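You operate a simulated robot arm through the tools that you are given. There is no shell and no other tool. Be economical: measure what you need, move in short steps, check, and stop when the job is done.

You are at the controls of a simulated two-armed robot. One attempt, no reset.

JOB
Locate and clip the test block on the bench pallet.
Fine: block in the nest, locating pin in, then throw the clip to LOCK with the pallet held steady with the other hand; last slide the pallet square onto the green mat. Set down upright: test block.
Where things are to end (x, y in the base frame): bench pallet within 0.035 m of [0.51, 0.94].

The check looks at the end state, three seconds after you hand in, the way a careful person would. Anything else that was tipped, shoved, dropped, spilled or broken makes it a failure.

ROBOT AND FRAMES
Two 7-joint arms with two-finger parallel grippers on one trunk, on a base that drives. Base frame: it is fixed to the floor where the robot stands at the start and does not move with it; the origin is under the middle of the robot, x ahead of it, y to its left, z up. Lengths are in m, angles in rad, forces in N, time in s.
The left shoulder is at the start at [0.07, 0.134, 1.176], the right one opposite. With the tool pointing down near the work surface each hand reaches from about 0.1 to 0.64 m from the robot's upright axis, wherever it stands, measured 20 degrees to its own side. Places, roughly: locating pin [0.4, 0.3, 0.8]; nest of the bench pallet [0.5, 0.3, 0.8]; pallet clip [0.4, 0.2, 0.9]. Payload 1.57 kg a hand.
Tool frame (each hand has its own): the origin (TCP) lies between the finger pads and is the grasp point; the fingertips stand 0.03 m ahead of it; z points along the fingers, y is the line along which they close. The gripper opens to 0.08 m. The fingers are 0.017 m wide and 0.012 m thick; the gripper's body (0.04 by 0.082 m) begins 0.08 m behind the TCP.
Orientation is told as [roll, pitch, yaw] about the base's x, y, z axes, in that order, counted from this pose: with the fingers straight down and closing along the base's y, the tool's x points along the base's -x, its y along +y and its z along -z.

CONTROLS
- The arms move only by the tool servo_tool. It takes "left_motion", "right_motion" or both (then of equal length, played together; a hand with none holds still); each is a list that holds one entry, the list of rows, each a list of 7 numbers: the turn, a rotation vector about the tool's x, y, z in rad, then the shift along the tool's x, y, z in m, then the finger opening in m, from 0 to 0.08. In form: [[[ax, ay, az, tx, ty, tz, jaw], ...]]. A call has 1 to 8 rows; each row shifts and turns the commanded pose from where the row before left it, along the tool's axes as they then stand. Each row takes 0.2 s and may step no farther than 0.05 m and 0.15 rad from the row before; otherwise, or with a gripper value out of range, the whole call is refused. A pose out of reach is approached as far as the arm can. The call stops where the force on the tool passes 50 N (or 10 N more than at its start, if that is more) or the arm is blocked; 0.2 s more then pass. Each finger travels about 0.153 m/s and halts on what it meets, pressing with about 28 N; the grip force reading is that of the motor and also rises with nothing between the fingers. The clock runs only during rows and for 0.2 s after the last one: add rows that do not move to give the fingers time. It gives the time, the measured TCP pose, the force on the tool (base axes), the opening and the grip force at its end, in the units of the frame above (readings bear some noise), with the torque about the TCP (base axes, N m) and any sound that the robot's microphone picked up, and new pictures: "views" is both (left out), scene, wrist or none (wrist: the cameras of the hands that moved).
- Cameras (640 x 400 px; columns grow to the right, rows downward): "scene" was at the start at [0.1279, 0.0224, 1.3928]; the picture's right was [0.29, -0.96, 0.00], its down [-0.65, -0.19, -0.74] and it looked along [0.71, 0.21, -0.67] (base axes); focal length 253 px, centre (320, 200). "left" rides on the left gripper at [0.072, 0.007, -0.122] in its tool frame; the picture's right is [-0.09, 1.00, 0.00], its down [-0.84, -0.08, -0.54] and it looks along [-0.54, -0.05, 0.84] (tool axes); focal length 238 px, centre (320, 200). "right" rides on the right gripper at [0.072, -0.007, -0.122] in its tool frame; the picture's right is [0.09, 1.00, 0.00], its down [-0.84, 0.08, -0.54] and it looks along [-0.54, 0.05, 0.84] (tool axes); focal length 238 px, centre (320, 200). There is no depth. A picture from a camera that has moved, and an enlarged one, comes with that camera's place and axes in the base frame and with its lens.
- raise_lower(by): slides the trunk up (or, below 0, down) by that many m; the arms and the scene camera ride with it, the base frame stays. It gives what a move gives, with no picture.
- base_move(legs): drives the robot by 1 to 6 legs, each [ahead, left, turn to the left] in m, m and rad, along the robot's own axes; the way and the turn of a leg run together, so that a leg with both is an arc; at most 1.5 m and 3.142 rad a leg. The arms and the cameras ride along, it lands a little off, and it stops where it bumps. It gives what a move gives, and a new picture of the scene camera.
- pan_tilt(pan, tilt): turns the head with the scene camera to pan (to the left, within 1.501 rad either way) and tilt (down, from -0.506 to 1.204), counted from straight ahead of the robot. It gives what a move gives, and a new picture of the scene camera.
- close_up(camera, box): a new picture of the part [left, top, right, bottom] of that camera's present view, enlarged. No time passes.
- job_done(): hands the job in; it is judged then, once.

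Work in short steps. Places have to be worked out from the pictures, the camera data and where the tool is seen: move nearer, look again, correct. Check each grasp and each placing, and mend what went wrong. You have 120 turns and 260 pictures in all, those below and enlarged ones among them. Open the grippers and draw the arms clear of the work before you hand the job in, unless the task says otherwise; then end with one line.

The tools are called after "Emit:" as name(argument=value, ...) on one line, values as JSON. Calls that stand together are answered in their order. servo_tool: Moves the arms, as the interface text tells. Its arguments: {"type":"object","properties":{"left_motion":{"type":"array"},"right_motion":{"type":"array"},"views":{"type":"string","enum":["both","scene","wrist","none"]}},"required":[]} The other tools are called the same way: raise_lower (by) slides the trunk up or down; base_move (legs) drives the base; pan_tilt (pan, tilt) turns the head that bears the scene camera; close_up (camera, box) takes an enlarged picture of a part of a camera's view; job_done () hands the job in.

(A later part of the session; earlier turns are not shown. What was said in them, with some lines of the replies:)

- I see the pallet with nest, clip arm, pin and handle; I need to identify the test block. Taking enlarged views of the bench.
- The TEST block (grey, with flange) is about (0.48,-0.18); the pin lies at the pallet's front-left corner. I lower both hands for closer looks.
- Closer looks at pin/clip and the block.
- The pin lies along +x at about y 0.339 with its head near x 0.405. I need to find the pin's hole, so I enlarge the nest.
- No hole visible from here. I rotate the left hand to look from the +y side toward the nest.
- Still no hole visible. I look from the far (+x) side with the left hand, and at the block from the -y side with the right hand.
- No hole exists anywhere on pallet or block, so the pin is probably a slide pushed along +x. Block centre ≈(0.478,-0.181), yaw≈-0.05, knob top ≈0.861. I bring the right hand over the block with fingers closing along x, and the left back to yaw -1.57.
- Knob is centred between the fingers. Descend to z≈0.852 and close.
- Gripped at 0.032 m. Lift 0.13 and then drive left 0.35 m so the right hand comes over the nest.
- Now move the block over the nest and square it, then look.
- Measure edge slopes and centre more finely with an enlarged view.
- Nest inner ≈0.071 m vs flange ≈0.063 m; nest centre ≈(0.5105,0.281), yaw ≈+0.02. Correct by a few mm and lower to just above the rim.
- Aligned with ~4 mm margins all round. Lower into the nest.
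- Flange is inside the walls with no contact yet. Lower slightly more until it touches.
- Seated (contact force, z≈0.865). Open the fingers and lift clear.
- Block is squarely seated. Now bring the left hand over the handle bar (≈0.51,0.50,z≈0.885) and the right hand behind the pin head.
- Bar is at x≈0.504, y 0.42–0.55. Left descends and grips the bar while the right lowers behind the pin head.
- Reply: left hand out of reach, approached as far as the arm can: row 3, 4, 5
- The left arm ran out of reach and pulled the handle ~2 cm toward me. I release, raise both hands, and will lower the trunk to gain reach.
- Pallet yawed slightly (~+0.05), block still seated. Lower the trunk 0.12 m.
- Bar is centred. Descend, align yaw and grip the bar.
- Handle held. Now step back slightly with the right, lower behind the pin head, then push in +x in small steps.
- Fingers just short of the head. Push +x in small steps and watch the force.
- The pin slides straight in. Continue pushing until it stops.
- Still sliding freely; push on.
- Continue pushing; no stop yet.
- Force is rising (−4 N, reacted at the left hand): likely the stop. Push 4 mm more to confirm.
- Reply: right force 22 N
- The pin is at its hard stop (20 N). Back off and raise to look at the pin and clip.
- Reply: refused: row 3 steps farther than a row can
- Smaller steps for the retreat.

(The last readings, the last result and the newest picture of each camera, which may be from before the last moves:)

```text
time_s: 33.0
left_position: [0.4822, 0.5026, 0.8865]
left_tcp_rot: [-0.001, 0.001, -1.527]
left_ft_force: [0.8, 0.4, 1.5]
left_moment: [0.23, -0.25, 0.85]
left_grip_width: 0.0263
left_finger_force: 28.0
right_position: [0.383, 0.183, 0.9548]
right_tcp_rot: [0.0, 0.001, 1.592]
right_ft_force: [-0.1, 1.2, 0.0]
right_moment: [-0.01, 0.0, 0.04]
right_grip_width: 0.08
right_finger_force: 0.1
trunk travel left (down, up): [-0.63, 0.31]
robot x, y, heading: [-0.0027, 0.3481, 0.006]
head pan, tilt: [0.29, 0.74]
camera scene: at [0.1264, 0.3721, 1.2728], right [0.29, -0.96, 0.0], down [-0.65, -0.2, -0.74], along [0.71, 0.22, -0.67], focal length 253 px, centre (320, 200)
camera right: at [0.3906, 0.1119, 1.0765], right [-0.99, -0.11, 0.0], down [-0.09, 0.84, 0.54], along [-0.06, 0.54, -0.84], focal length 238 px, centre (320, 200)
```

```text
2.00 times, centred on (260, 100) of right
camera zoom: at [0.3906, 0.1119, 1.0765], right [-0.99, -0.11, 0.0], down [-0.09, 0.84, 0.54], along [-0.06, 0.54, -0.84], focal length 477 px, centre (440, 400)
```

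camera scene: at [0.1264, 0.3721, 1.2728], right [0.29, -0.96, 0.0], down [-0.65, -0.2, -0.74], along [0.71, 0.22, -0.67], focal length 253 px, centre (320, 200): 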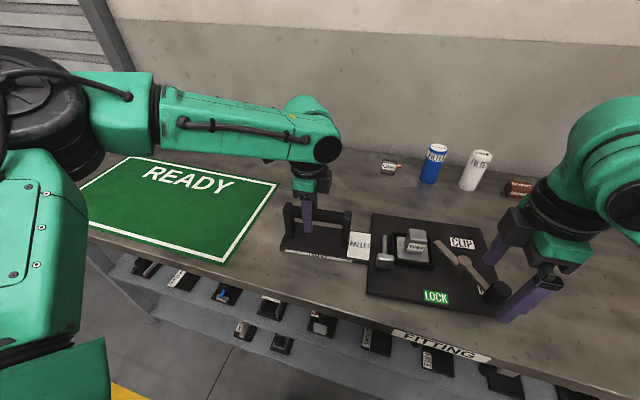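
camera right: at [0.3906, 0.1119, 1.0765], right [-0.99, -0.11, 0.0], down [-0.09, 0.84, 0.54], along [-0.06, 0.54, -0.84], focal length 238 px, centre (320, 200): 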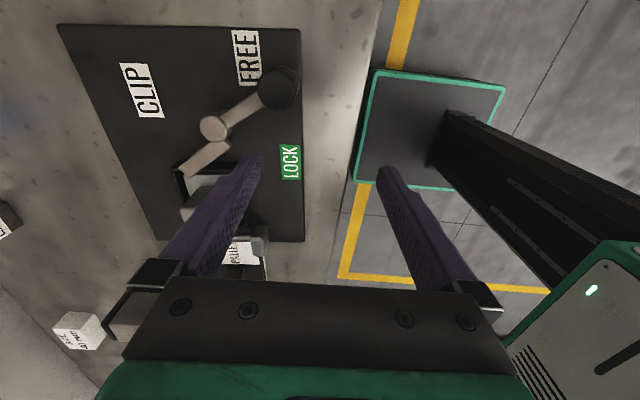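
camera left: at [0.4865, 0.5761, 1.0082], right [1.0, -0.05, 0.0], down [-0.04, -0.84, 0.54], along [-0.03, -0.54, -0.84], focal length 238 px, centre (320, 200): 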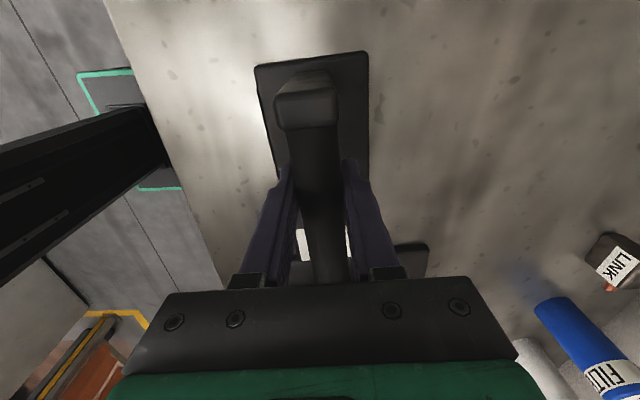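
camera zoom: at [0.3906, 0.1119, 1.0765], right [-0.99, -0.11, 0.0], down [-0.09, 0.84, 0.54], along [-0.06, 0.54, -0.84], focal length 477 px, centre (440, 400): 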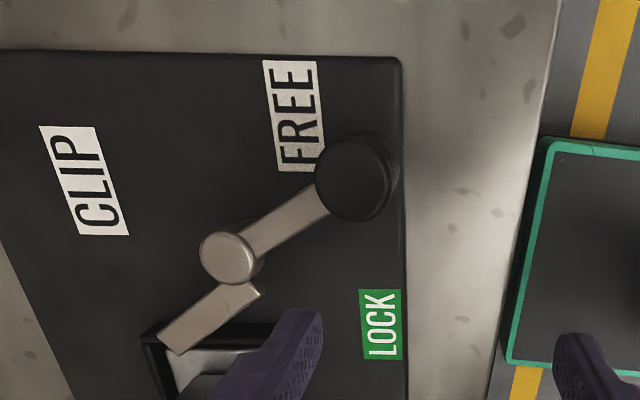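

Pin stays in. Clip pivot ≈(0.481,0.186), knob ≈(0.420,0.143), LOCK at ≈(0.413,0.233): the knob must swing toward +y. I place the closed right fingers on the knob's -y side at knob height.

Emit:
servo_tool(right_motion=[[[0, 0, 0, 0.039, -0.0145, 0, 0.04], [0, 0, 0, 0.039, -0.0145, 0, 0.0], [0, 0, 0, 0, 0, 0, 0.0], [0, 0, 0, 0, 0, 0.03, 0.0], [0, 0, 0, 0, 0, 0.03, 0.0], [0, 0, 0, 0, 0, 0.02, 0.0]]])

Emit:
close_up(camera="scene", box=[400, 200, 560, 340])

Emit:
close_up(camera="right", box=[200, 80, 420, 240])

```text
time_s: 34.4
left_position: [0.4817, 0.5015, 0.8865]
left_tcp_rot: [0.001, -0.002, -1.529]
left_ft_force: [-1.9, 0.2, 0.3]
left_moment: [0.07, 0.03, 0.35]
left_grip_width: 0.0264
left_finger_force: 28.0
right_position: [0.4106, 0.1026, 0.8731]
right_tcp_rot: [0.0, -0.001, 1.592]
right_ft_force: [-0.3, 0.1, -0.5]
right_moment: [0.0, -0.02, -0.01]
right_grip_width: 0.0
right_finger_force: 21.7
trunk travel left (down, up): [-0.63, 0.31]
robot x, y, heading: [0.0, 0.3494, 0.001]
head pan, tilt: [0.29, 0.74]
camera scene: at [0.1268, 0.3721, 1.2728], right [0.29, -0.96, 0.0], down [-0.65, -0.2, -0.74], along [0.71, 0.22, -0.67], focal length 253 px, centre (320, 200)
camera right: at [0.4172, 0.0314, 0.9972], right [-0.99, -0.11, 0.0], down [-0.09, 0.84, 0.54], along [-0.06, 0.54, -0.84], focal length 238 px, centre (320, 200)
```

scene: 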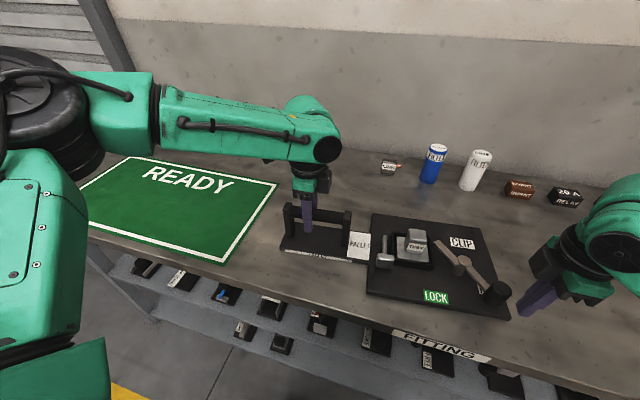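
right: 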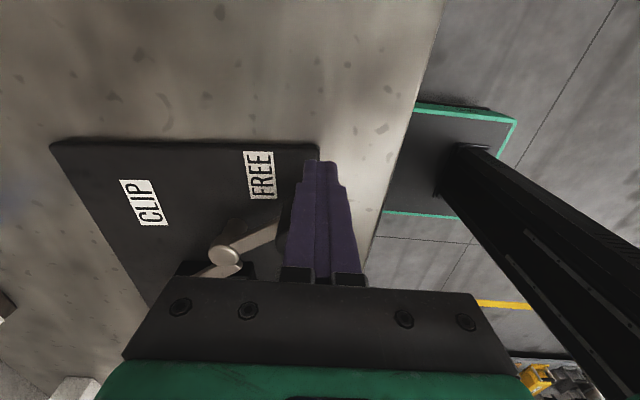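

```text
2.86 times, centred on (480, 270) of scene
camera zoom: at [0.1268, 0.3721, 1.2728], right [0.29, -0.96, 0.0], down [-0.65, -0.2, -0.74], along [0.71, 0.22, -0.67], focal length 722 px, centre (-137, 0)
```

zoom: 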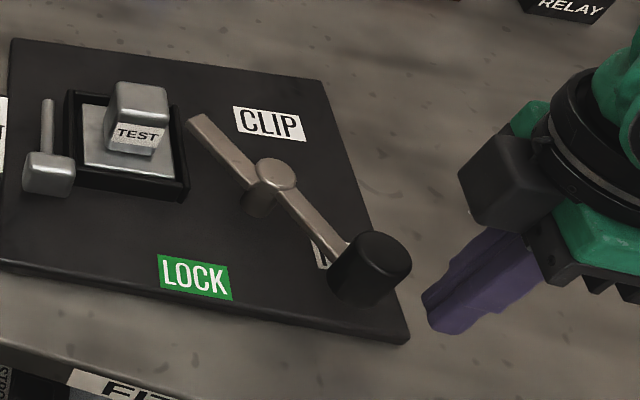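

```text
2.50 times, centred on (310, 160) of right
camera zoom: at [0.4172, 0.0314, 0.9972], right [-0.99, -0.11, 0.0], down [-0.09, 0.84, 0.54], along [-0.06, 0.54, -0.84], focal length 596 px, centre (345, 300)
```

zoom: 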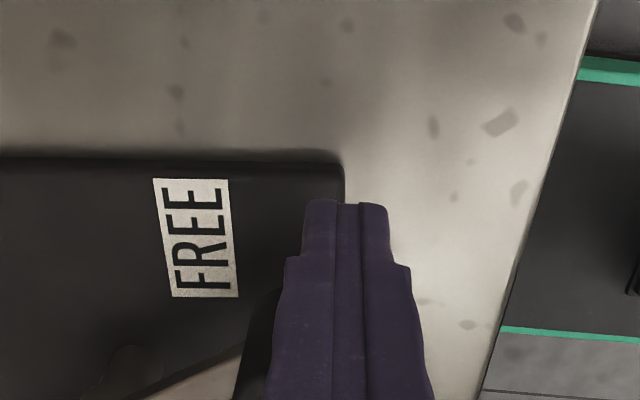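

Fingers sit just -y of the knob. Push +y in small steps, left hand holding the pallet.

Emit:
servo_tool(right_motion=[[[0, 0, 0, -0.008, -0.005, 0, 0], [0, 0, 0, -0.008, 0, 0, 0], [0, 0, 0, -0.008, 0, 0, 0], [0, 0, 0, -0.008, 0, 0, 0], [0, 0, 0, -0.008, 0, 0, 0], [0, 0, 0, 0, 0, 0, 0]]], views="scene")

Emit:
close_up(camera="scene", box=[360, 200, 560, 340])

```text
time_s: 35.8
left_position: [0.4827, 0.5023, 0.8861]
left_tcp_rot: [-0.001, -0.002, -1.527]
left_ft_force: [4.2, 10.8, 0.0]
left_moment: [0.24, -0.1, 1.1]
left_grip_width: 0.0274
left_finger_force: 28.2
right_position: [0.416, 0.1451, 0.8731]
right_tcp_rot: [0.001, 0.0, 1.591]
right_ft_force: [-7.1, -8.2, -4.9]
right_moment: [-0.12, 0.11, -0.03]
right_grip_width: 0.0
right_finger_force: 21.7
trunk travel left (down, up): [-0.63, 0.31]
robot x, y, heading: [0.0002, 0.3526, 0.007]
head pan, tilt: [0.29, 0.74]
camera scene: at [0.1273, 0.3728, 1.2727], right [0.29, -0.96, 0.0], down [-0.65, -0.2, -0.74], along [0.71, 0.22, -0.68], focal length 253 px, centre (320, 200)
```

scene: 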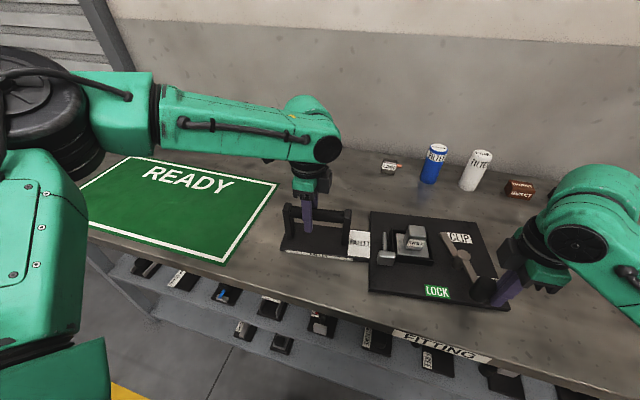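

```text
2.86 times, centred on (460, 270) of scene
camera zoom: at [0.1273, 0.3728, 1.2727], right [0.29, -0.96, 0.0], down [-0.65, -0.2, -0.74], along [0.71, 0.22, -0.68], focal length 722 px, centre (-80, 0)
```

zoom: 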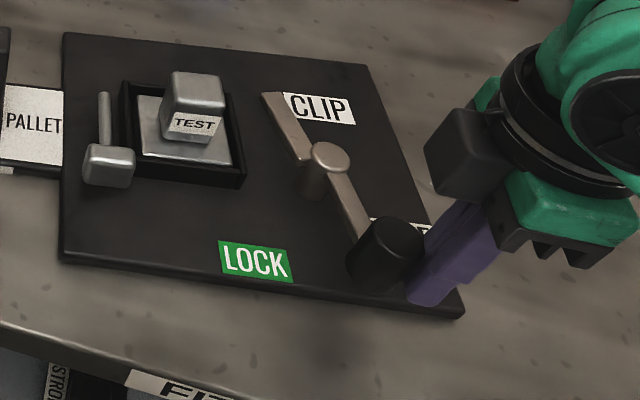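

The lever turns toward LOCK. Continue.

Emit:
servo_tool(right_motion=[[[0, 0, 0, -0.008, 0, 0, 0], [0, 0, 0, -0.008, 0, 0, 0], [0, 0, 0, -0.008, 0, 0, 0], [0, 0, 0, -0.008, 0, 0, 0], [0, 0, 0, 0, 0, 0, 0]]], views="scene")

Emit:
close_up(camera="scene", box=[360, 200, 560, 340])

```text
time_s: 37.0
left_position: [0.4822, 0.5039, 0.886]
left_tcp_rot: [0.002, -0.002, -1.529]
left_ft_force: [4.0, 4.9, 0.3]
left_moment: [0.18, 0.06, 0.89]
left_grip_width: 0.0279
left_finger_force: 28.2
right_position: [0.4178, 0.1766, 0.8728]
right_tcp_rot: [0.001, -0.002, 1.594]
right_ft_force: [-5.1, -2.9, -0.9]
right_moment: [-0.05, 0.11, 0.02]
right_grip_width: 0.0
right_finger_force: 21.0
trunk travel left (down, up): [-0.63, 0.31]
robot x, y, heading: [0.0019, 0.3494, 0.006]
head pan, tilt: [0.29, 0.74]
camera scene: at [0.1272, 0.3728, 1.2728], right [0.29, -0.96, 0.0], down [-0.65, -0.2, -0.74], along [0.71, 0.21, -0.68], focal length 253 px, centre (320, 200)
```

scene: 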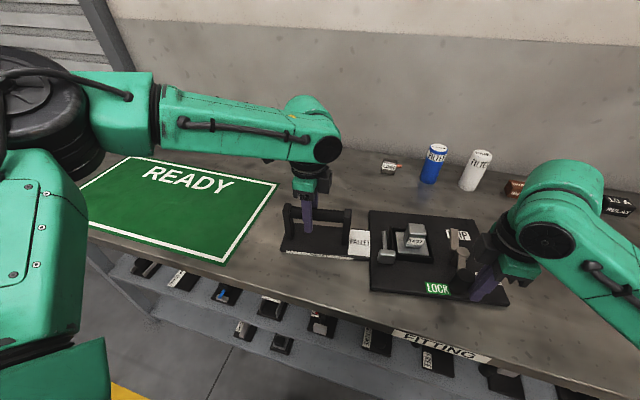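

```text
2.86 times, centred on (460, 270) of scene
camera zoom: at [0.1272, 0.3728, 1.2728], right [0.29, -0.96, 0.0], down [-0.65, -0.2, -0.74], along [0.71, 0.21, -0.68], focal length 722 px, centre (-80, 0)
```

zoom: 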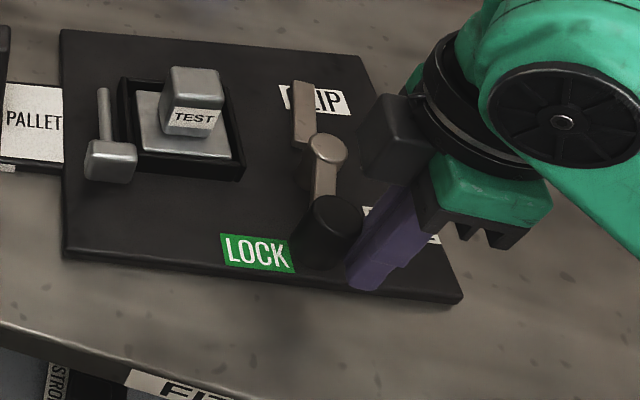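

Keep going to the LOCK label/stop.

Emit:
servo_tool(right_motion=[[[0, 0, 0, -0.008, 0, 0, 0], [0, 0, 0, -0.008, 0, 0, 0], [0, 0, 0, -0.008, 0, 0, 0], [0, 0, 0, 0, 0, 0, 0]]], views="scene")

Emit:
close_up(camera="scene", box=[360, 200, 560, 340])

```text
time_s: 38.0
left_position: [0.4832, 0.504, 0.8867]
left_tcp_rot: [0.0, 0.004, -1.525]
left_ft_force: [9.2, 24.6, 0.1]
left_moment: [0.07, -0.03, 0.49]
left_grip_width: 0.0277
left_finger_force: 28.5
right_position: [0.4175, 0.1964, 0.8728]
right_tcp_rot: [0.002, 0.004, 1.587]
right_ft_force: [-7.6, -28.5, 1.2]
right_moment: [-0.15, 0.0, -0.27]
right_grip_width: 0.0002
right_finger_force: 20.9
trunk travel left (down, up): [-0.63, 0.31]
robot x, y, heading: [0.0003, 0.3507, 0.004]
head pan, tilt: [0.29, 0.74]
camera scene: at [0.1274, 0.3711, 1.2728], right [0.29, -0.96, 0.0], down [-0.65, -0.2, -0.74], along [0.71, 0.22, -0.68], focal length 253 px, centre (320, 200)
```

scene: 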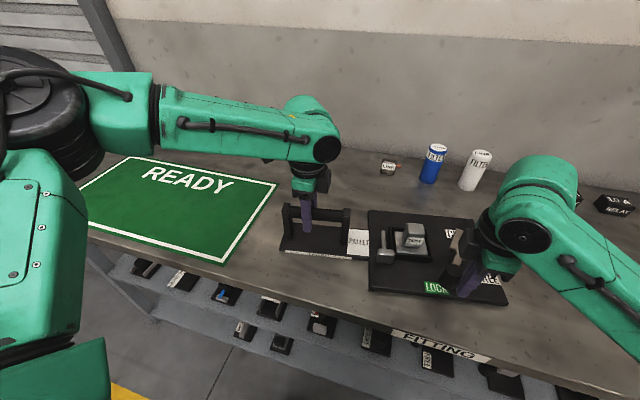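

```text
2.86 times, centred on (460, 270) of scene
camera zoom: at [0.1274, 0.3711, 1.2728], right [0.29, -0.96, 0.0], down [-0.65, -0.2, -0.74], along [0.71, 0.22, -0.68], focal length 722 px, centre (-80, 0)
```

zoom: 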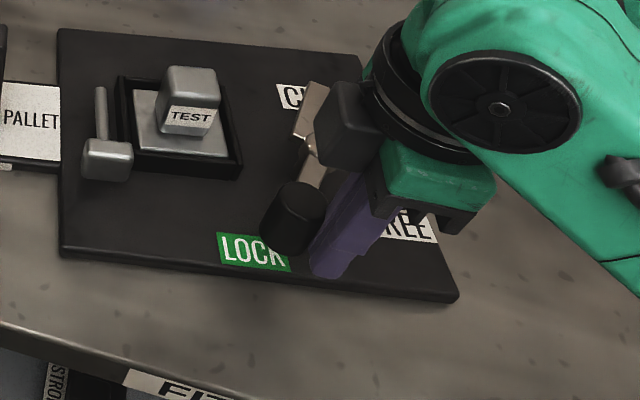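

28 N now—likely the stop, but check for a detent by pushing a few mm more.

Emit:
servo_tool(right_motion=[[[0, 0, 0, -0.003, 0, 0, 0], [0, 0, 0, 0, 0, 0, 0]]], views="none")

Emit:
close_up(camera="scene", box=[360, 200, 560, 340])

```text
time_s: 38.6
left_position: [0.4829, 0.5034, 0.8865]
left_tcp_rot: [0.0, 0.006, -1.525]
left_ft_force: [11.6, 37.4, 0.1]
left_moment: [-0.21, 0.15, 0.85]
left_grip_width: 0.0276
left_finger_force: 28.3
right_position: [0.4169, 0.1983, 0.873]
right_tcp_rot: [0.004, 0.011, 1.587]
right_ft_force: [-9.1, -42.9, 1.5]
right_moment: [-0.05, -0.09, -0.34]
right_grip_width: 0.0
right_finger_force: 21.5
trunk travel left (down, up): [-0.63, 0.31]
robot x, y, heading: [0.0029, 0.3468, 0.008]
head pan, tilt: [0.29, 0.74]
```

```text
2.86 times, centred on (460, 270) of scene
camera zoom: at [0.1273, 0.3709, 1.2729], right [0.29, -0.96, 0.0], down [-0.65, -0.2, -0.74], along [0.71, 0.22, -0.67], focal length 722 px, centre (-80, 0)
```

zoom: 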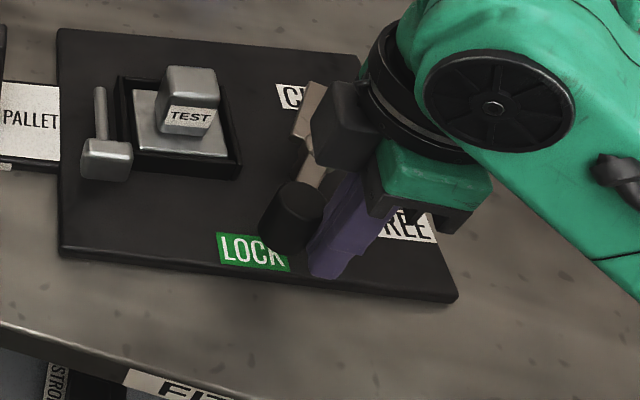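

Hard stop reached. Back off and raise the right hand, then view.

Emit:
servo_tool(right_motion=[[[0, 0, 0, 0.015, 0, 0, 0], [0, 0, 0, 0.03, 0, 0, 0], [0, 0, 0, 0, 0, -0.04, 0], [0, 0, 0, 0, 0, -0.04, 0], [0, 0, 0, 0.03, 0, 0, 0], [0, 0, 0, 0.04, 0, 0, 0]]])

Emit:
close_up(camera="scene", box=[270, 180, 530, 340])

Emit:
close_up(camera="right", box=[100, 80, 420, 280])

```text
time_s: 40.0
left_position: [0.4817, 0.5022, 0.8862]
left_tcp_rot: [0.0, 0.003, -1.529]
left_ft_force: [-1.3, -3.7, -0.7]
left_moment: [0.31, -0.07, 0.34]
left_grip_width: 0.0277
left_finger_force: 27.7
right_position: [0.4167, 0.0824, 0.9532]
right_tcp_rot: [0.002, -0.003, 1.592]
right_ft_force: [0.9, -0.3, -0.4]
right_moment: [0.02, -0.01, 0.0]
right_grip_width: 0.0003
right_finger_force: 20.8
trunk travel left (down, up): [-0.63, 0.31]
robot x, y, heading: [-0.005, 0.351, 0.003]
head pan, tilt: [0.29, 0.74]
camera scene: at [0.1271, 0.3707, 1.2728], right [0.29, -0.96, 0.0], down [-0.65, -0.2, -0.74], along [0.71, 0.22, -0.67], focal length 253 px, centre (320, 200)
camera right: at [0.4241, 0.0117, 1.0756], right [-0.99, -0.11, 0.0], down [-0.09, 0.83, 0.54], along [-0.06, 0.54, -0.84], focal length 238 px, centre (320, 200)
```

scene: 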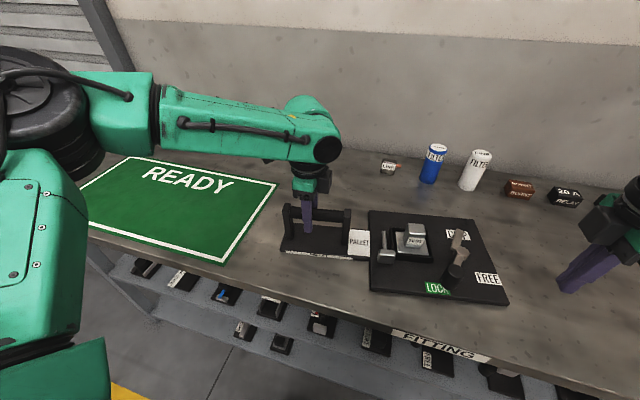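
right: 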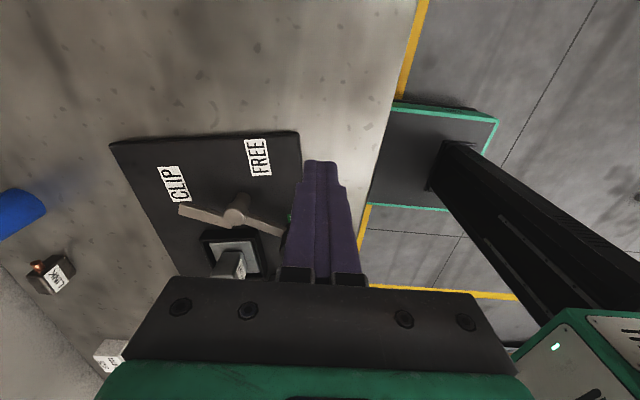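

```text
2.46 times, centred on (400, 260) of scene
camera zoom: at [0.1271, 0.3707, 1.2728], right [0.29, -0.96, 0.0], down [-0.65, -0.2, -0.74], along [0.71, 0.22, -0.67], focal length 622 px, centre (123, 52)
```

zoom: 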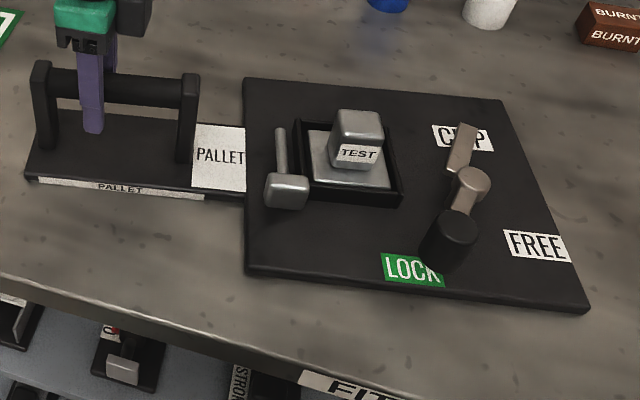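

```text
2.00 times, centred on (260, 180) of right
camera zoom: at [0.4241, 0.0117, 1.0756], right [-0.99, -0.11, 0.0], down [-0.09, 0.83, 0.54], along [-0.06, 0.54, -0.84], focal length 477 px, centre (440, 240)
```

zoom: 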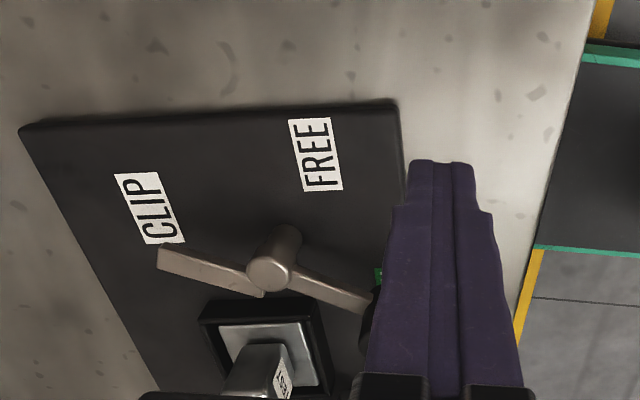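

The clip is on LOCK and stays. Before sliding, I measure the READY mat and compare to the other mat to judge how the pallet is meant to sit; pan the head left, then right.

Emit:
pan_tilt(pan=-0.9, tilt=0.55)

Emit:
pan_tilt(pan=0.75, tilt=0.7)

```text
time_s: 41.4
left_position: [0.4845, 0.5026, 0.8864]
left_tcp_rot: [0.001, -0.001, -1.527]
left_ft_force: [0.7, -3.7, -0.1]
left_moment: [0.02, 0.0, 0.54]
left_grip_width: 0.0278
left_finger_force: 28.0
right_position: [0.4161, 0.084, 0.9526]
right_tcp_rot: [0.002, -0.001, 1.589]
right_ft_force: [0.0, -0.8, 0.0]
right_moment: [0.04, 0.01, 0.04]
right_grip_width: 0.0
right_finger_force: 21.6
trunk travel left (down, up): [-0.63, 0.31]
robot x, y, heading: [-0.0027, 0.3478, 0.008]
head pan, tilt: [-0.901, 0.55]
camera scene: at [0.1041, 0.2767, 1.2893], right [-0.78, -0.63, 0.0], down [-0.33, 0.41, -0.85], along [0.53, -0.66, -0.52], focal length 253 px, centre (320, 200)
```

scene: 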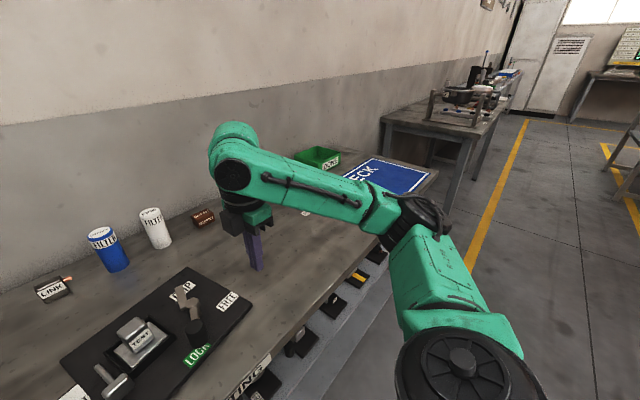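

```text
time_s: 43.1
left_position: [0.4827, 0.5024, 0.8862]
left_tcp_rot: [0.0, 0.001, -1.526]
left_ft_force: [1.4, -4.6, -0.7]
left_moment: [0.0, -0.04, 0.58]
left_grip_width: 0.0276
left_finger_force: 28.1
right_position: [0.4168, 0.0842, 0.9527]
right_tcp_rot: [0.002, 0.0, 1.589]
right_ft_force: [-0.7, -0.3, -1.2]
right_moment: [0.01, -0.01, 0.05]
right_grip_width: 0.0
right_finger_force: 21.3
trunk travel left (down, up): [-0.63, 0.31]
robot x, y, heading: [-0.0014, 0.3483, 0.003]
head pan, tilt: [0.75, 0.7]
camera scene: at [0.1098, 0.4051, 1.2762], right [0.69, -0.73, 0.0], down [-0.47, -0.44, -0.76], along [0.56, 0.52, -0.64], focal length 253 px, centre (320, 200)
```

scene: 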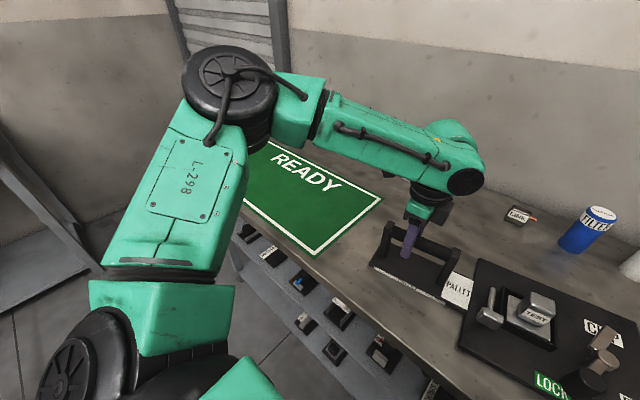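

Blue mat also measurable; take enlarged views for accurate mat size before sliding.

Emit:
pan_tilt(pan=-0.9, tilt=0.45)

Emit:
close_up(camera="scene", box=[330, 100, 450, 200])

```text
time_s: 44.8
left_position: [0.4835, 0.5012, 0.8859]
left_tcp_rot: [0.003, -0.001, -1.528]
left_ft_force: [1.1, -4.6, 0.2]
left_moment: [0.03, 0.05, 0.55]
left_grip_width: 0.0274
left_finger_force: 28.6
right_position: [0.4171, 0.0832, 0.9528]
right_tcp_rot: [0.003, 0.001, 1.591]
right_ft_force: [-0.3, 0.3, -0.1]
right_moment: [-0.01, -0.01, -0.01]
right_grip_width: 0.0
right_finger_force: 21.0
trunk travel left (down, up): [-0.63, 0.31]
robot x, y, heading: [-0.0021, 0.3507, 0.003]
head pan, tilt: [-0.901, 0.45]
camera scene: at [0.1054, 0.2752, 1.2983], right [-0.78, -0.63, 0.0], down [-0.27, 0.34, -0.9], along [0.56, -0.7, -0.44], focal length 253 px, centre (320, 200)
```

scene: 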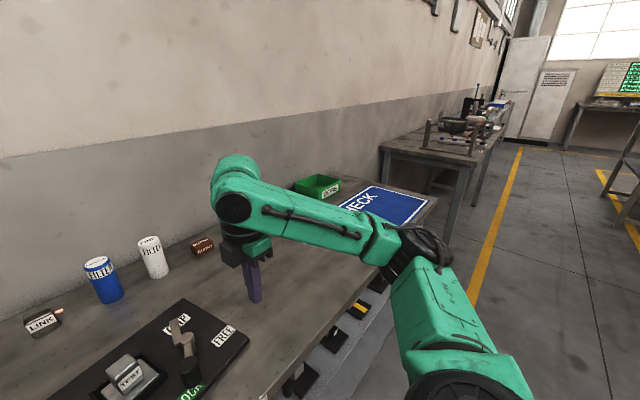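

```text
4.00 times, centred on (390, 150) of scene
camera zoom: at [0.1054, 0.2752, 1.2983], right [-0.78, -0.63, 0.0], down [-0.27, 0.34, -0.9], along [0.56, -0.7, -0.44], focal length 1011 px, centre (40, 400)
```

zoom: 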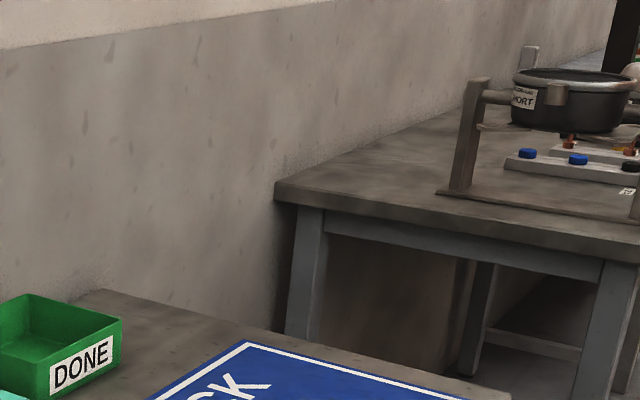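

Blue mat ≈0.49 m long, green ≈0.55 m. Now restore the head view and try a first short slide of 0.10 m with the left hand holding the handle.

Emit:
pan_tilt(pan=0.2, tilt=0.75)

Emit:
base_move(legs=[[0, 0.1, 0]])

```text
time_s: 46.1
left_position: [0.4836, 0.5029, 0.8869]
left_tcp_rot: [0.001, 0.0, -1.526]
left_ft_force: [2.0, -4.3, 0.7]
left_moment: [0.0, 0.03, 0.56]
left_grip_width: 0.0277
left_finger_force: 27.7
right_position: [0.4168, 0.0834, 0.9535]
right_tcp_rot: [0.001, 0.0, 1.59]
right_ft_force: [0.0, -0.1, 0.2]
right_moment: [-0.02, 0.0, -0.03]
right_grip_width: 0.0
right_finger_force: 21.1
trunk travel left (down, up): [-0.63, 0.31]
robot x, y, heading: [0.0024, 0.3479, 0.005]
head pan, tilt: [0.201, 0.75]
camera scene: at [0.129, 0.3638, 1.272], right [0.2, -0.98, 0.0], down [-0.67, -0.14, -0.73], along [0.72, 0.15, -0.68], focal length 253 px, centre (320, 200)
```

scene: 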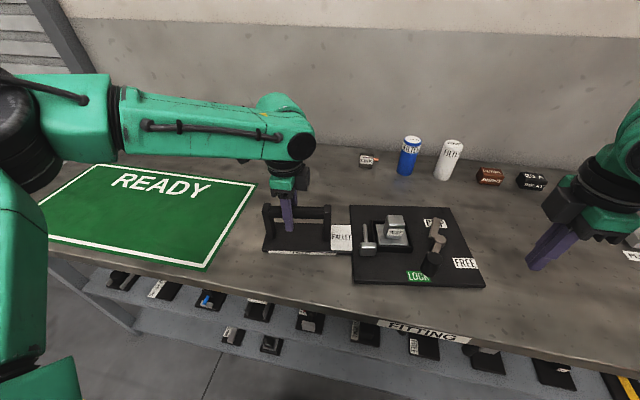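

```text
time_s: 47.2
left_position: [0.4829, 0.5981, 0.8862]
left_tcp_rot: [0.001, 0.002, -1.525]
left_ft_force: [1.5, -1.2, 0.9]
left_moment: [0.75, 0.31, 0.81]
left_grip_width: 0.0271
left_finger_force: 28.0
right_position: [0.4163, 0.1789, 0.9535]
right_tcp_rot: [0.003, 0.0, 1.59]
right_ft_force: [-0.2, -0.3, -0.7]
right_moment: [0.0, 0.03, -0.01]
right_grip_width: 0.0
right_finger_force: 21.1
trunk travel left (down, up): [-0.63, 0.31]
robot x, y, heading: [-0.003, 0.4438, 0.008]
head pan, tilt: [0.201, 0.75]
camera scene: at [0.1283, 0.4589, 1.2719], right [0.21, -0.98, 0.0], down [-0.67, -0.14, -0.73], along [0.72, 0.15, -0.68], focal length 253 px, centre (320, 200)
```

scene: 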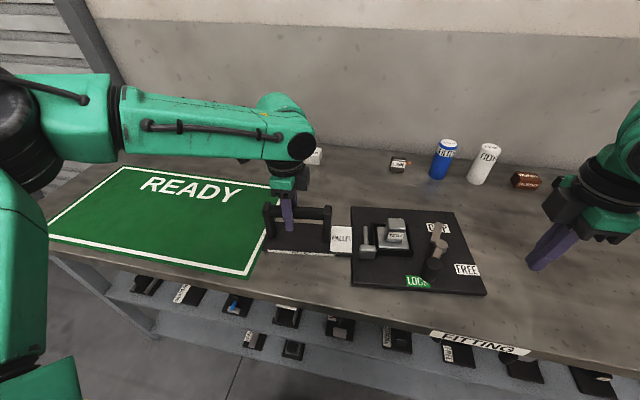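

Slides nicely. Continue 0.42 m left.

Emit:
base_move(legs=[[0, 0.21, 0], [0, 0.21, 0]])

```text
time_s: 50.1
left_position: [0.4818, 1.0108, 0.8866]
left_tcp_rot: [0.0, 0.001, -1.528]
left_ft_force: [0.8, 1.7, -0.7]
left_moment: [0.34, 0.1, 0.72]
left_grip_width: 0.0258
left_finger_force: 28.0
right_position: [0.4133, 0.5908, 0.9537]
right_tcp_rot: [0.002, 0.0, 1.584]
right_ft_force: [0.2, 0.5, 0.3]
right_moment: [-0.03, 0.01, 0.03]
right_grip_width: 0.0
right_finger_force: 21.3
trunk travel left (down, up): [-0.63, 0.31]
robot x, y, heading: [-0.0049, 0.8564, 0.003]
head pan, tilt: [0.201, 0.75]
camera scene: at [0.1268, 0.8735, 1.272], right [0.2, -0.98, 0.0], down [-0.67, -0.14, -0.73], along [0.72, 0.15, -0.68], focal length 253 px, centre (320, 200)
```

scene: 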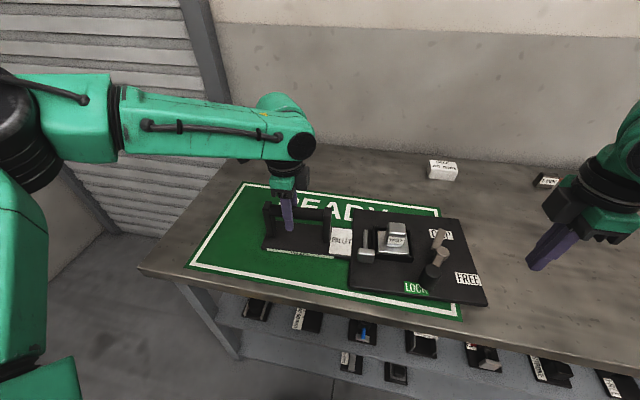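

Now the mat and pallet are both in view; take enlarged views to measure both.

Emit:
close_up(camera="scene", box=[170, 160, 350, 300])

Emit:
close_up(camera="scene", box=[340, 190, 500, 330])

```text
2.86 times, centred on (260, 230) of scene
camera zoom: at [0.1268, 0.8735, 1.272], right [0.2, -0.98, 0.0], down [-0.67, -0.14, -0.73], along [0.72, 0.15, -0.68], focal length 722 px, centre (491, 114)
```

zoom: 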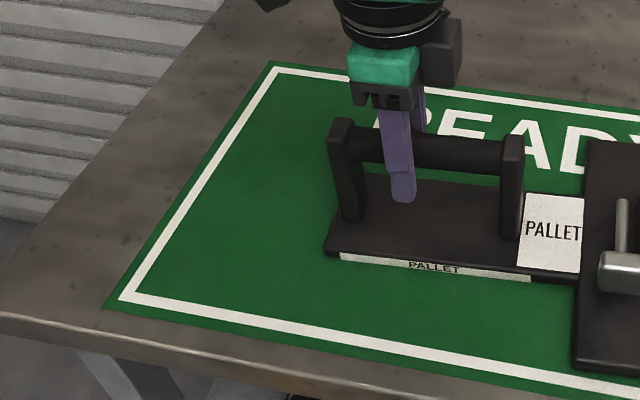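

```text
2.86 times, centred on (420, 260) of scene
camera zoom: at [0.1268, 0.8735, 1.272], right [0.2, -0.98, 0.0], down [-0.67, -0.14, -0.73], along [0.72, 0.15, -0.68], focal length 722 px, centre (34, 29)
```

zoom: 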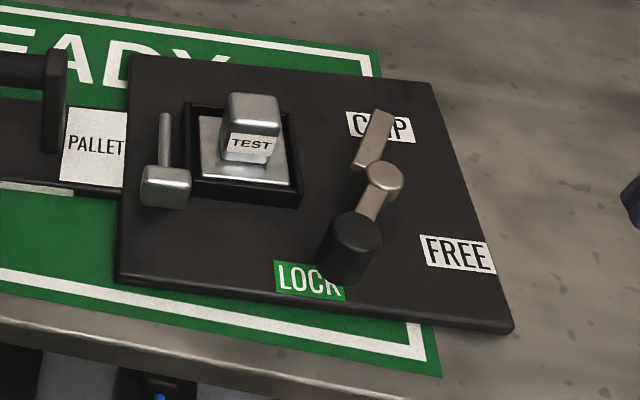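

Mat is x 0.36–0.655, y 0.66–1.22 (centre = 0.51, 0.94). The pallet (plate plus handle tongue) is ≈0.46 m long, centred at ≈(0.487,0.846), yaw ≈+0.07; its whole footprint fits the mat when centred there. Slide another 0.09 left while moving the handle slightly outward afterwards.

Emit:
base_move(legs=[[0, 0.095, 0]])

Emit:
servo_tool(left_motion=[[[0, 0, 0.01, 0, 0.006, 0, 0.01], [0, 0, 0.01, 0, 0.006, 0, 0.01], [0, 0, 0.01, 0, 0.006, 0, 0.01], [0, 0, 0.01, 0, 0.006, 0, 0.01], [0, 0, 0, 0, 0, 0, 0.01]]], views="scene")

Emit:
close_up(camera="scene", box=[340, 190, 500, 330])

Emit:
close_up(camera="scene", box=[170, 160, 350, 300])

```text
time_s: 51.2
left_position: [0.4813, 1.1077, 0.8866]
left_tcp_rot: [0.001, 0.002, -1.528]
left_ft_force: [0.8, -1.2, -0.6]
left_moment: [0.84, 0.26, 0.43]
left_grip_width: 0.0256
left_finger_force: 27.9
right_position: [0.4138, 0.688, 0.953]
right_tcp_rot: [0.002, -0.001, 1.587]
right_ft_force: [-0.1, -0.7, 0.5]
right_moment: [0.05, -0.03, 0.0]
right_grip_width: 0.0001
right_finger_force: 22.0
trunk travel left (down, up): [-0.63, 0.31]
robot x, y, heading: [-0.0046, 0.9566, 0.006]
head pan, tilt: [0.201, 0.75]
camera scene: at [0.1267, 0.9699, 1.2719], right [0.2, -0.98, 0.0], down [-0.67, -0.14, -0.73], along [0.72, 0.15, -0.68], focal length 253 px, centre (320, 200)
```

scene: 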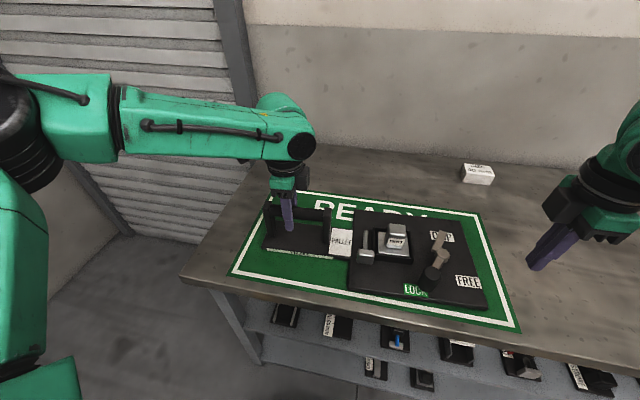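

```text
time_s: 52.4
left_position: [0.5047, 1.1077, 0.8865]
left_tcp_rot: [0.0, 0.003, -1.566]
left_ft_force: [-4.2, 1.6, -0.2]
left_moment: [-0.07, 0.11, -0.57]
left_grip_width: 0.0257
left_finger_force: 27.6
right_position: [0.4129, 0.6897, 0.9544]
right_tcp_rot: [0.001, 0.001, 1.586]
right_ft_force: [-0.4, 0.4, -0.8]
right_moment: [0.0, 0.05, -0.01]
right_grip_width: 0.0
right_finger_force: 21.4
trunk travel left (down, up): [-0.63, 0.31]
robot x, y, heading: [-0.003, 0.9563, 0.005]
head pan, tilt: [0.201, 0.75]
camera scene: at [0.1251, 0.9705, 1.2722], right [0.2, -0.98, 0.0], down [-0.67, -0.14, -0.73], along [0.72, 0.15, -0.68], focal length 253 px, centre (320, 200)
```

scene: 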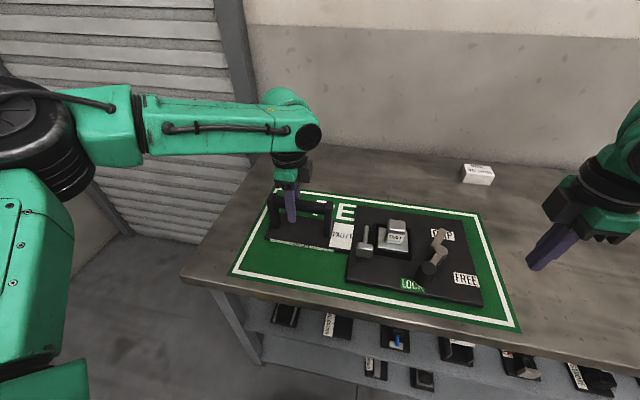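

```text
2.86 times, centred on (420, 260) of scene
camera zoom: at [0.1251, 0.9705, 1.2722], right [0.2, -0.98, 0.0], down [-0.67, -0.14, -0.73], along [0.72, 0.15, -0.68], focal length 722 px, centre (34, 29)
```

zoom: 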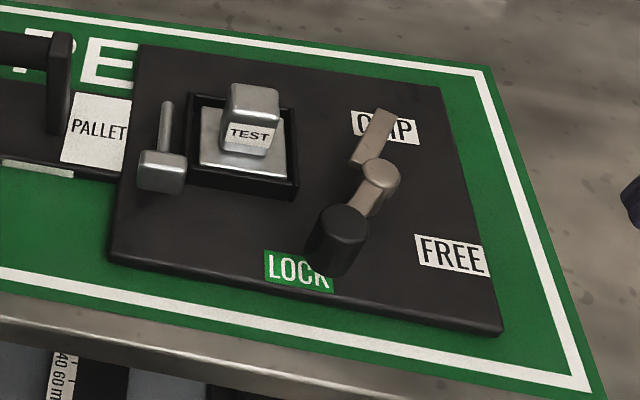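

```text
2.86 times, centred on (260, 230) of scene
camera zoom: at [0.1251, 0.9705, 1.2722], right [0.2, -0.98, 0.0], down [-0.67, -0.14, -0.73], along [0.72, 0.15, -0.68], focal length 722 px, centre (491, 114)
```

zoom: 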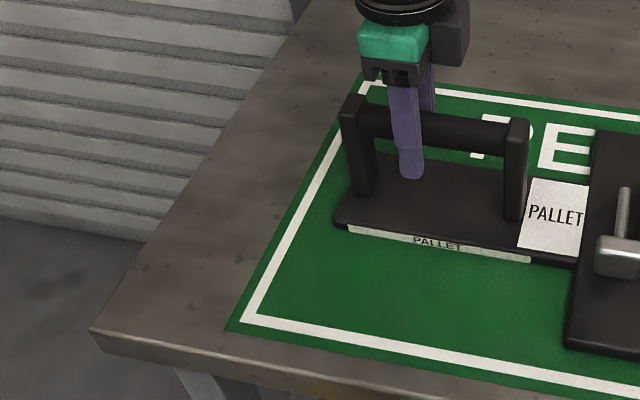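

Pallet is now square (yaw ≈0.01), footprint centre ≈(0.497,0.945) – within tolerance and wholly on the mat. Release the handle and raise clear.

Emit:
servo_tool(left_motion=[[[0, 0, 0, 0, 0, 0, 0.03], [0, 0, 0, 0, 0, 0, 0.05], [0, 0, 0, 0, 0, 0, 0.08], [0, 0, 0, 0, 0, -0.03, 0.08], [0, 0, 0, 0, 0, -0.05, 0.08], [0, 0, 0, 0, 0, -0.05, 0.08]]], right_motion=[[[0, 0, 0, 0, 0, -0.02, 0], [0, 0, 0, 0, 0, -0.03, 0], [0, 0, 0, 0.02, 0, -0.03, 0], [0, 0, 0, 0.04, 0, 0, 0.04], [0, 0, 0, 0.04, 0, 0, 0.08], [0, 0, 0, 0.04, 0, 0, 0.08]]], views="both")

Emit:
close_up(camera="scene", box=[210, 170, 530, 350])

Emit:
close_up(camera="scene", box=[340, 190, 500, 330])

```text
time_s: 53.8
left_position: [0.5035, 1.1042, 1.0153]
left_tcp_rot: [0.0, 0.004, -1.566]
left_ft_force: [0.1, -0.7, 0.4]
left_moment: [0.02, -0.02, -0.01]
left_grip_width: 0.08
left_finger_force: 0.2
right_position: [0.4167, 0.5496, 1.0291]
right_tcp_rot: [0.003, -0.001, 1.587]
right_ft_force: [0.1, -0.3, -0.5]
right_moment: [0.01, 0.0, -0.01]
right_grip_width: 0.08
right_finger_force: 0.1
trunk travel left (down, up): [-0.63, 0.31]
robot x, y, heading: [-0.0017, 0.9526, -0.003]
head pan, tilt: [0.201, 0.75]
camera scene: at [0.1265, 0.9689, 1.2719], right [0.2, -0.98, 0.0], down [-0.67, -0.14, -0.73], along [0.72, 0.15, -0.68], focal length 253 px, centre (320, 200)
camera right: at [0.4239, 0.4779, 1.1523], right [-0.99, -0.11, 0.0], down [-0.09, 0.83, 0.54], along [-0.06, 0.54, -0.84], focal length 238 px, centre (320, 200)
camera left: at [0.5109, 1.1781, 1.1374], right [1.0, -0.09, 0.0], down [-0.07, -0.84, 0.54], along [-0.05, -0.54, -0.84], focal length 238 px, centre (320, 200)
```

scene: 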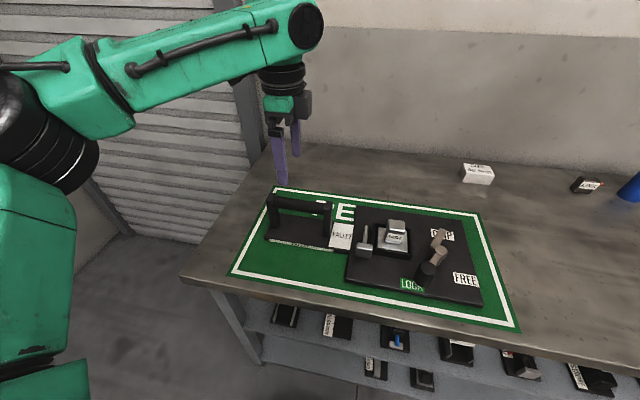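
right: 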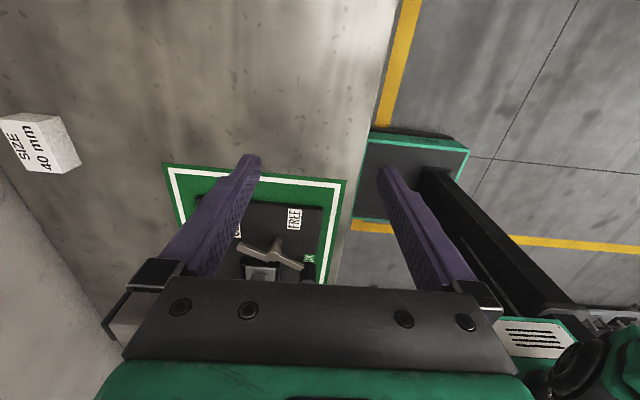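
left: 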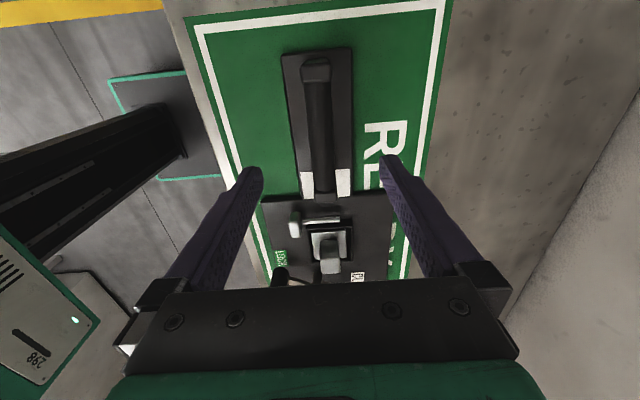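

```text
2.00 times, centred on (370, 260) of scene
camera zoom: at [0.1265, 0.9689, 1.2719], right [0.2, -0.98, 0.0], down [-0.67, -0.14, -0.73], along [0.72, 0.15, -0.68], focal length 506 px, centre (220, 80)
```

zoom: 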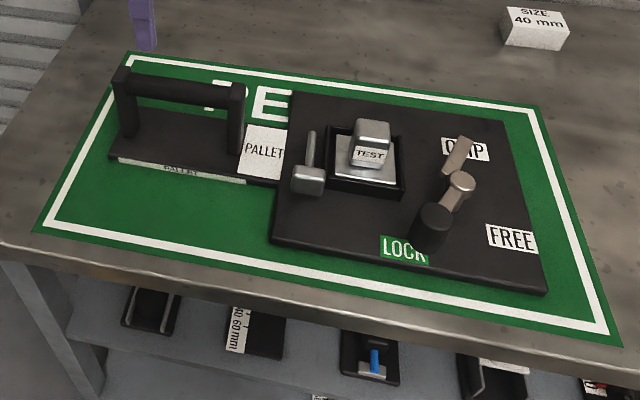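

```text
2.86 times, centred on (420, 260) of scene
camera zoom: at [0.1265, 0.9689, 1.2719], right [0.2, -0.98, 0.0], down [-0.67, -0.14, -0.73], along [0.72, 0.15, -0.68], focal length 722 px, centre (34, 29)
```

zoom: 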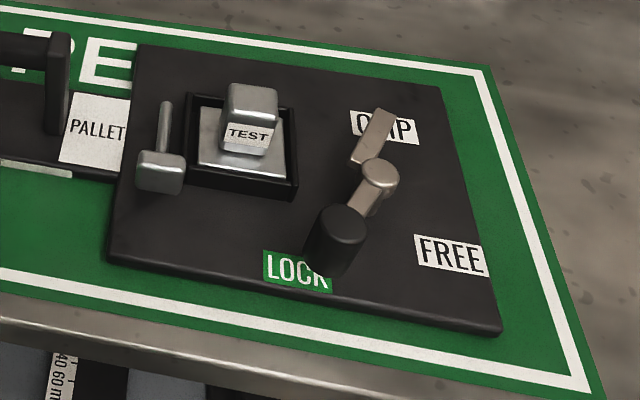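

The whole pallet lies square on the mat with the block seated, pin in and clip at LOCK. Both grippers are open and clear, so I hand in.

Emit:
job_done()

```text
The job is handed in.
```

I handed the job in with the test block upright in the nest, the locating pin pushed to its stop, the clip thrown to LOCK and the pallet square on the green mat. I took "bench pallet" to mean the whole pallet with its handle, which puts its centre at about [0.50, 0.945]; if the check uses only the square plate, that centre is at about [0.50, 0.845] and misses the 0.035 m limit.
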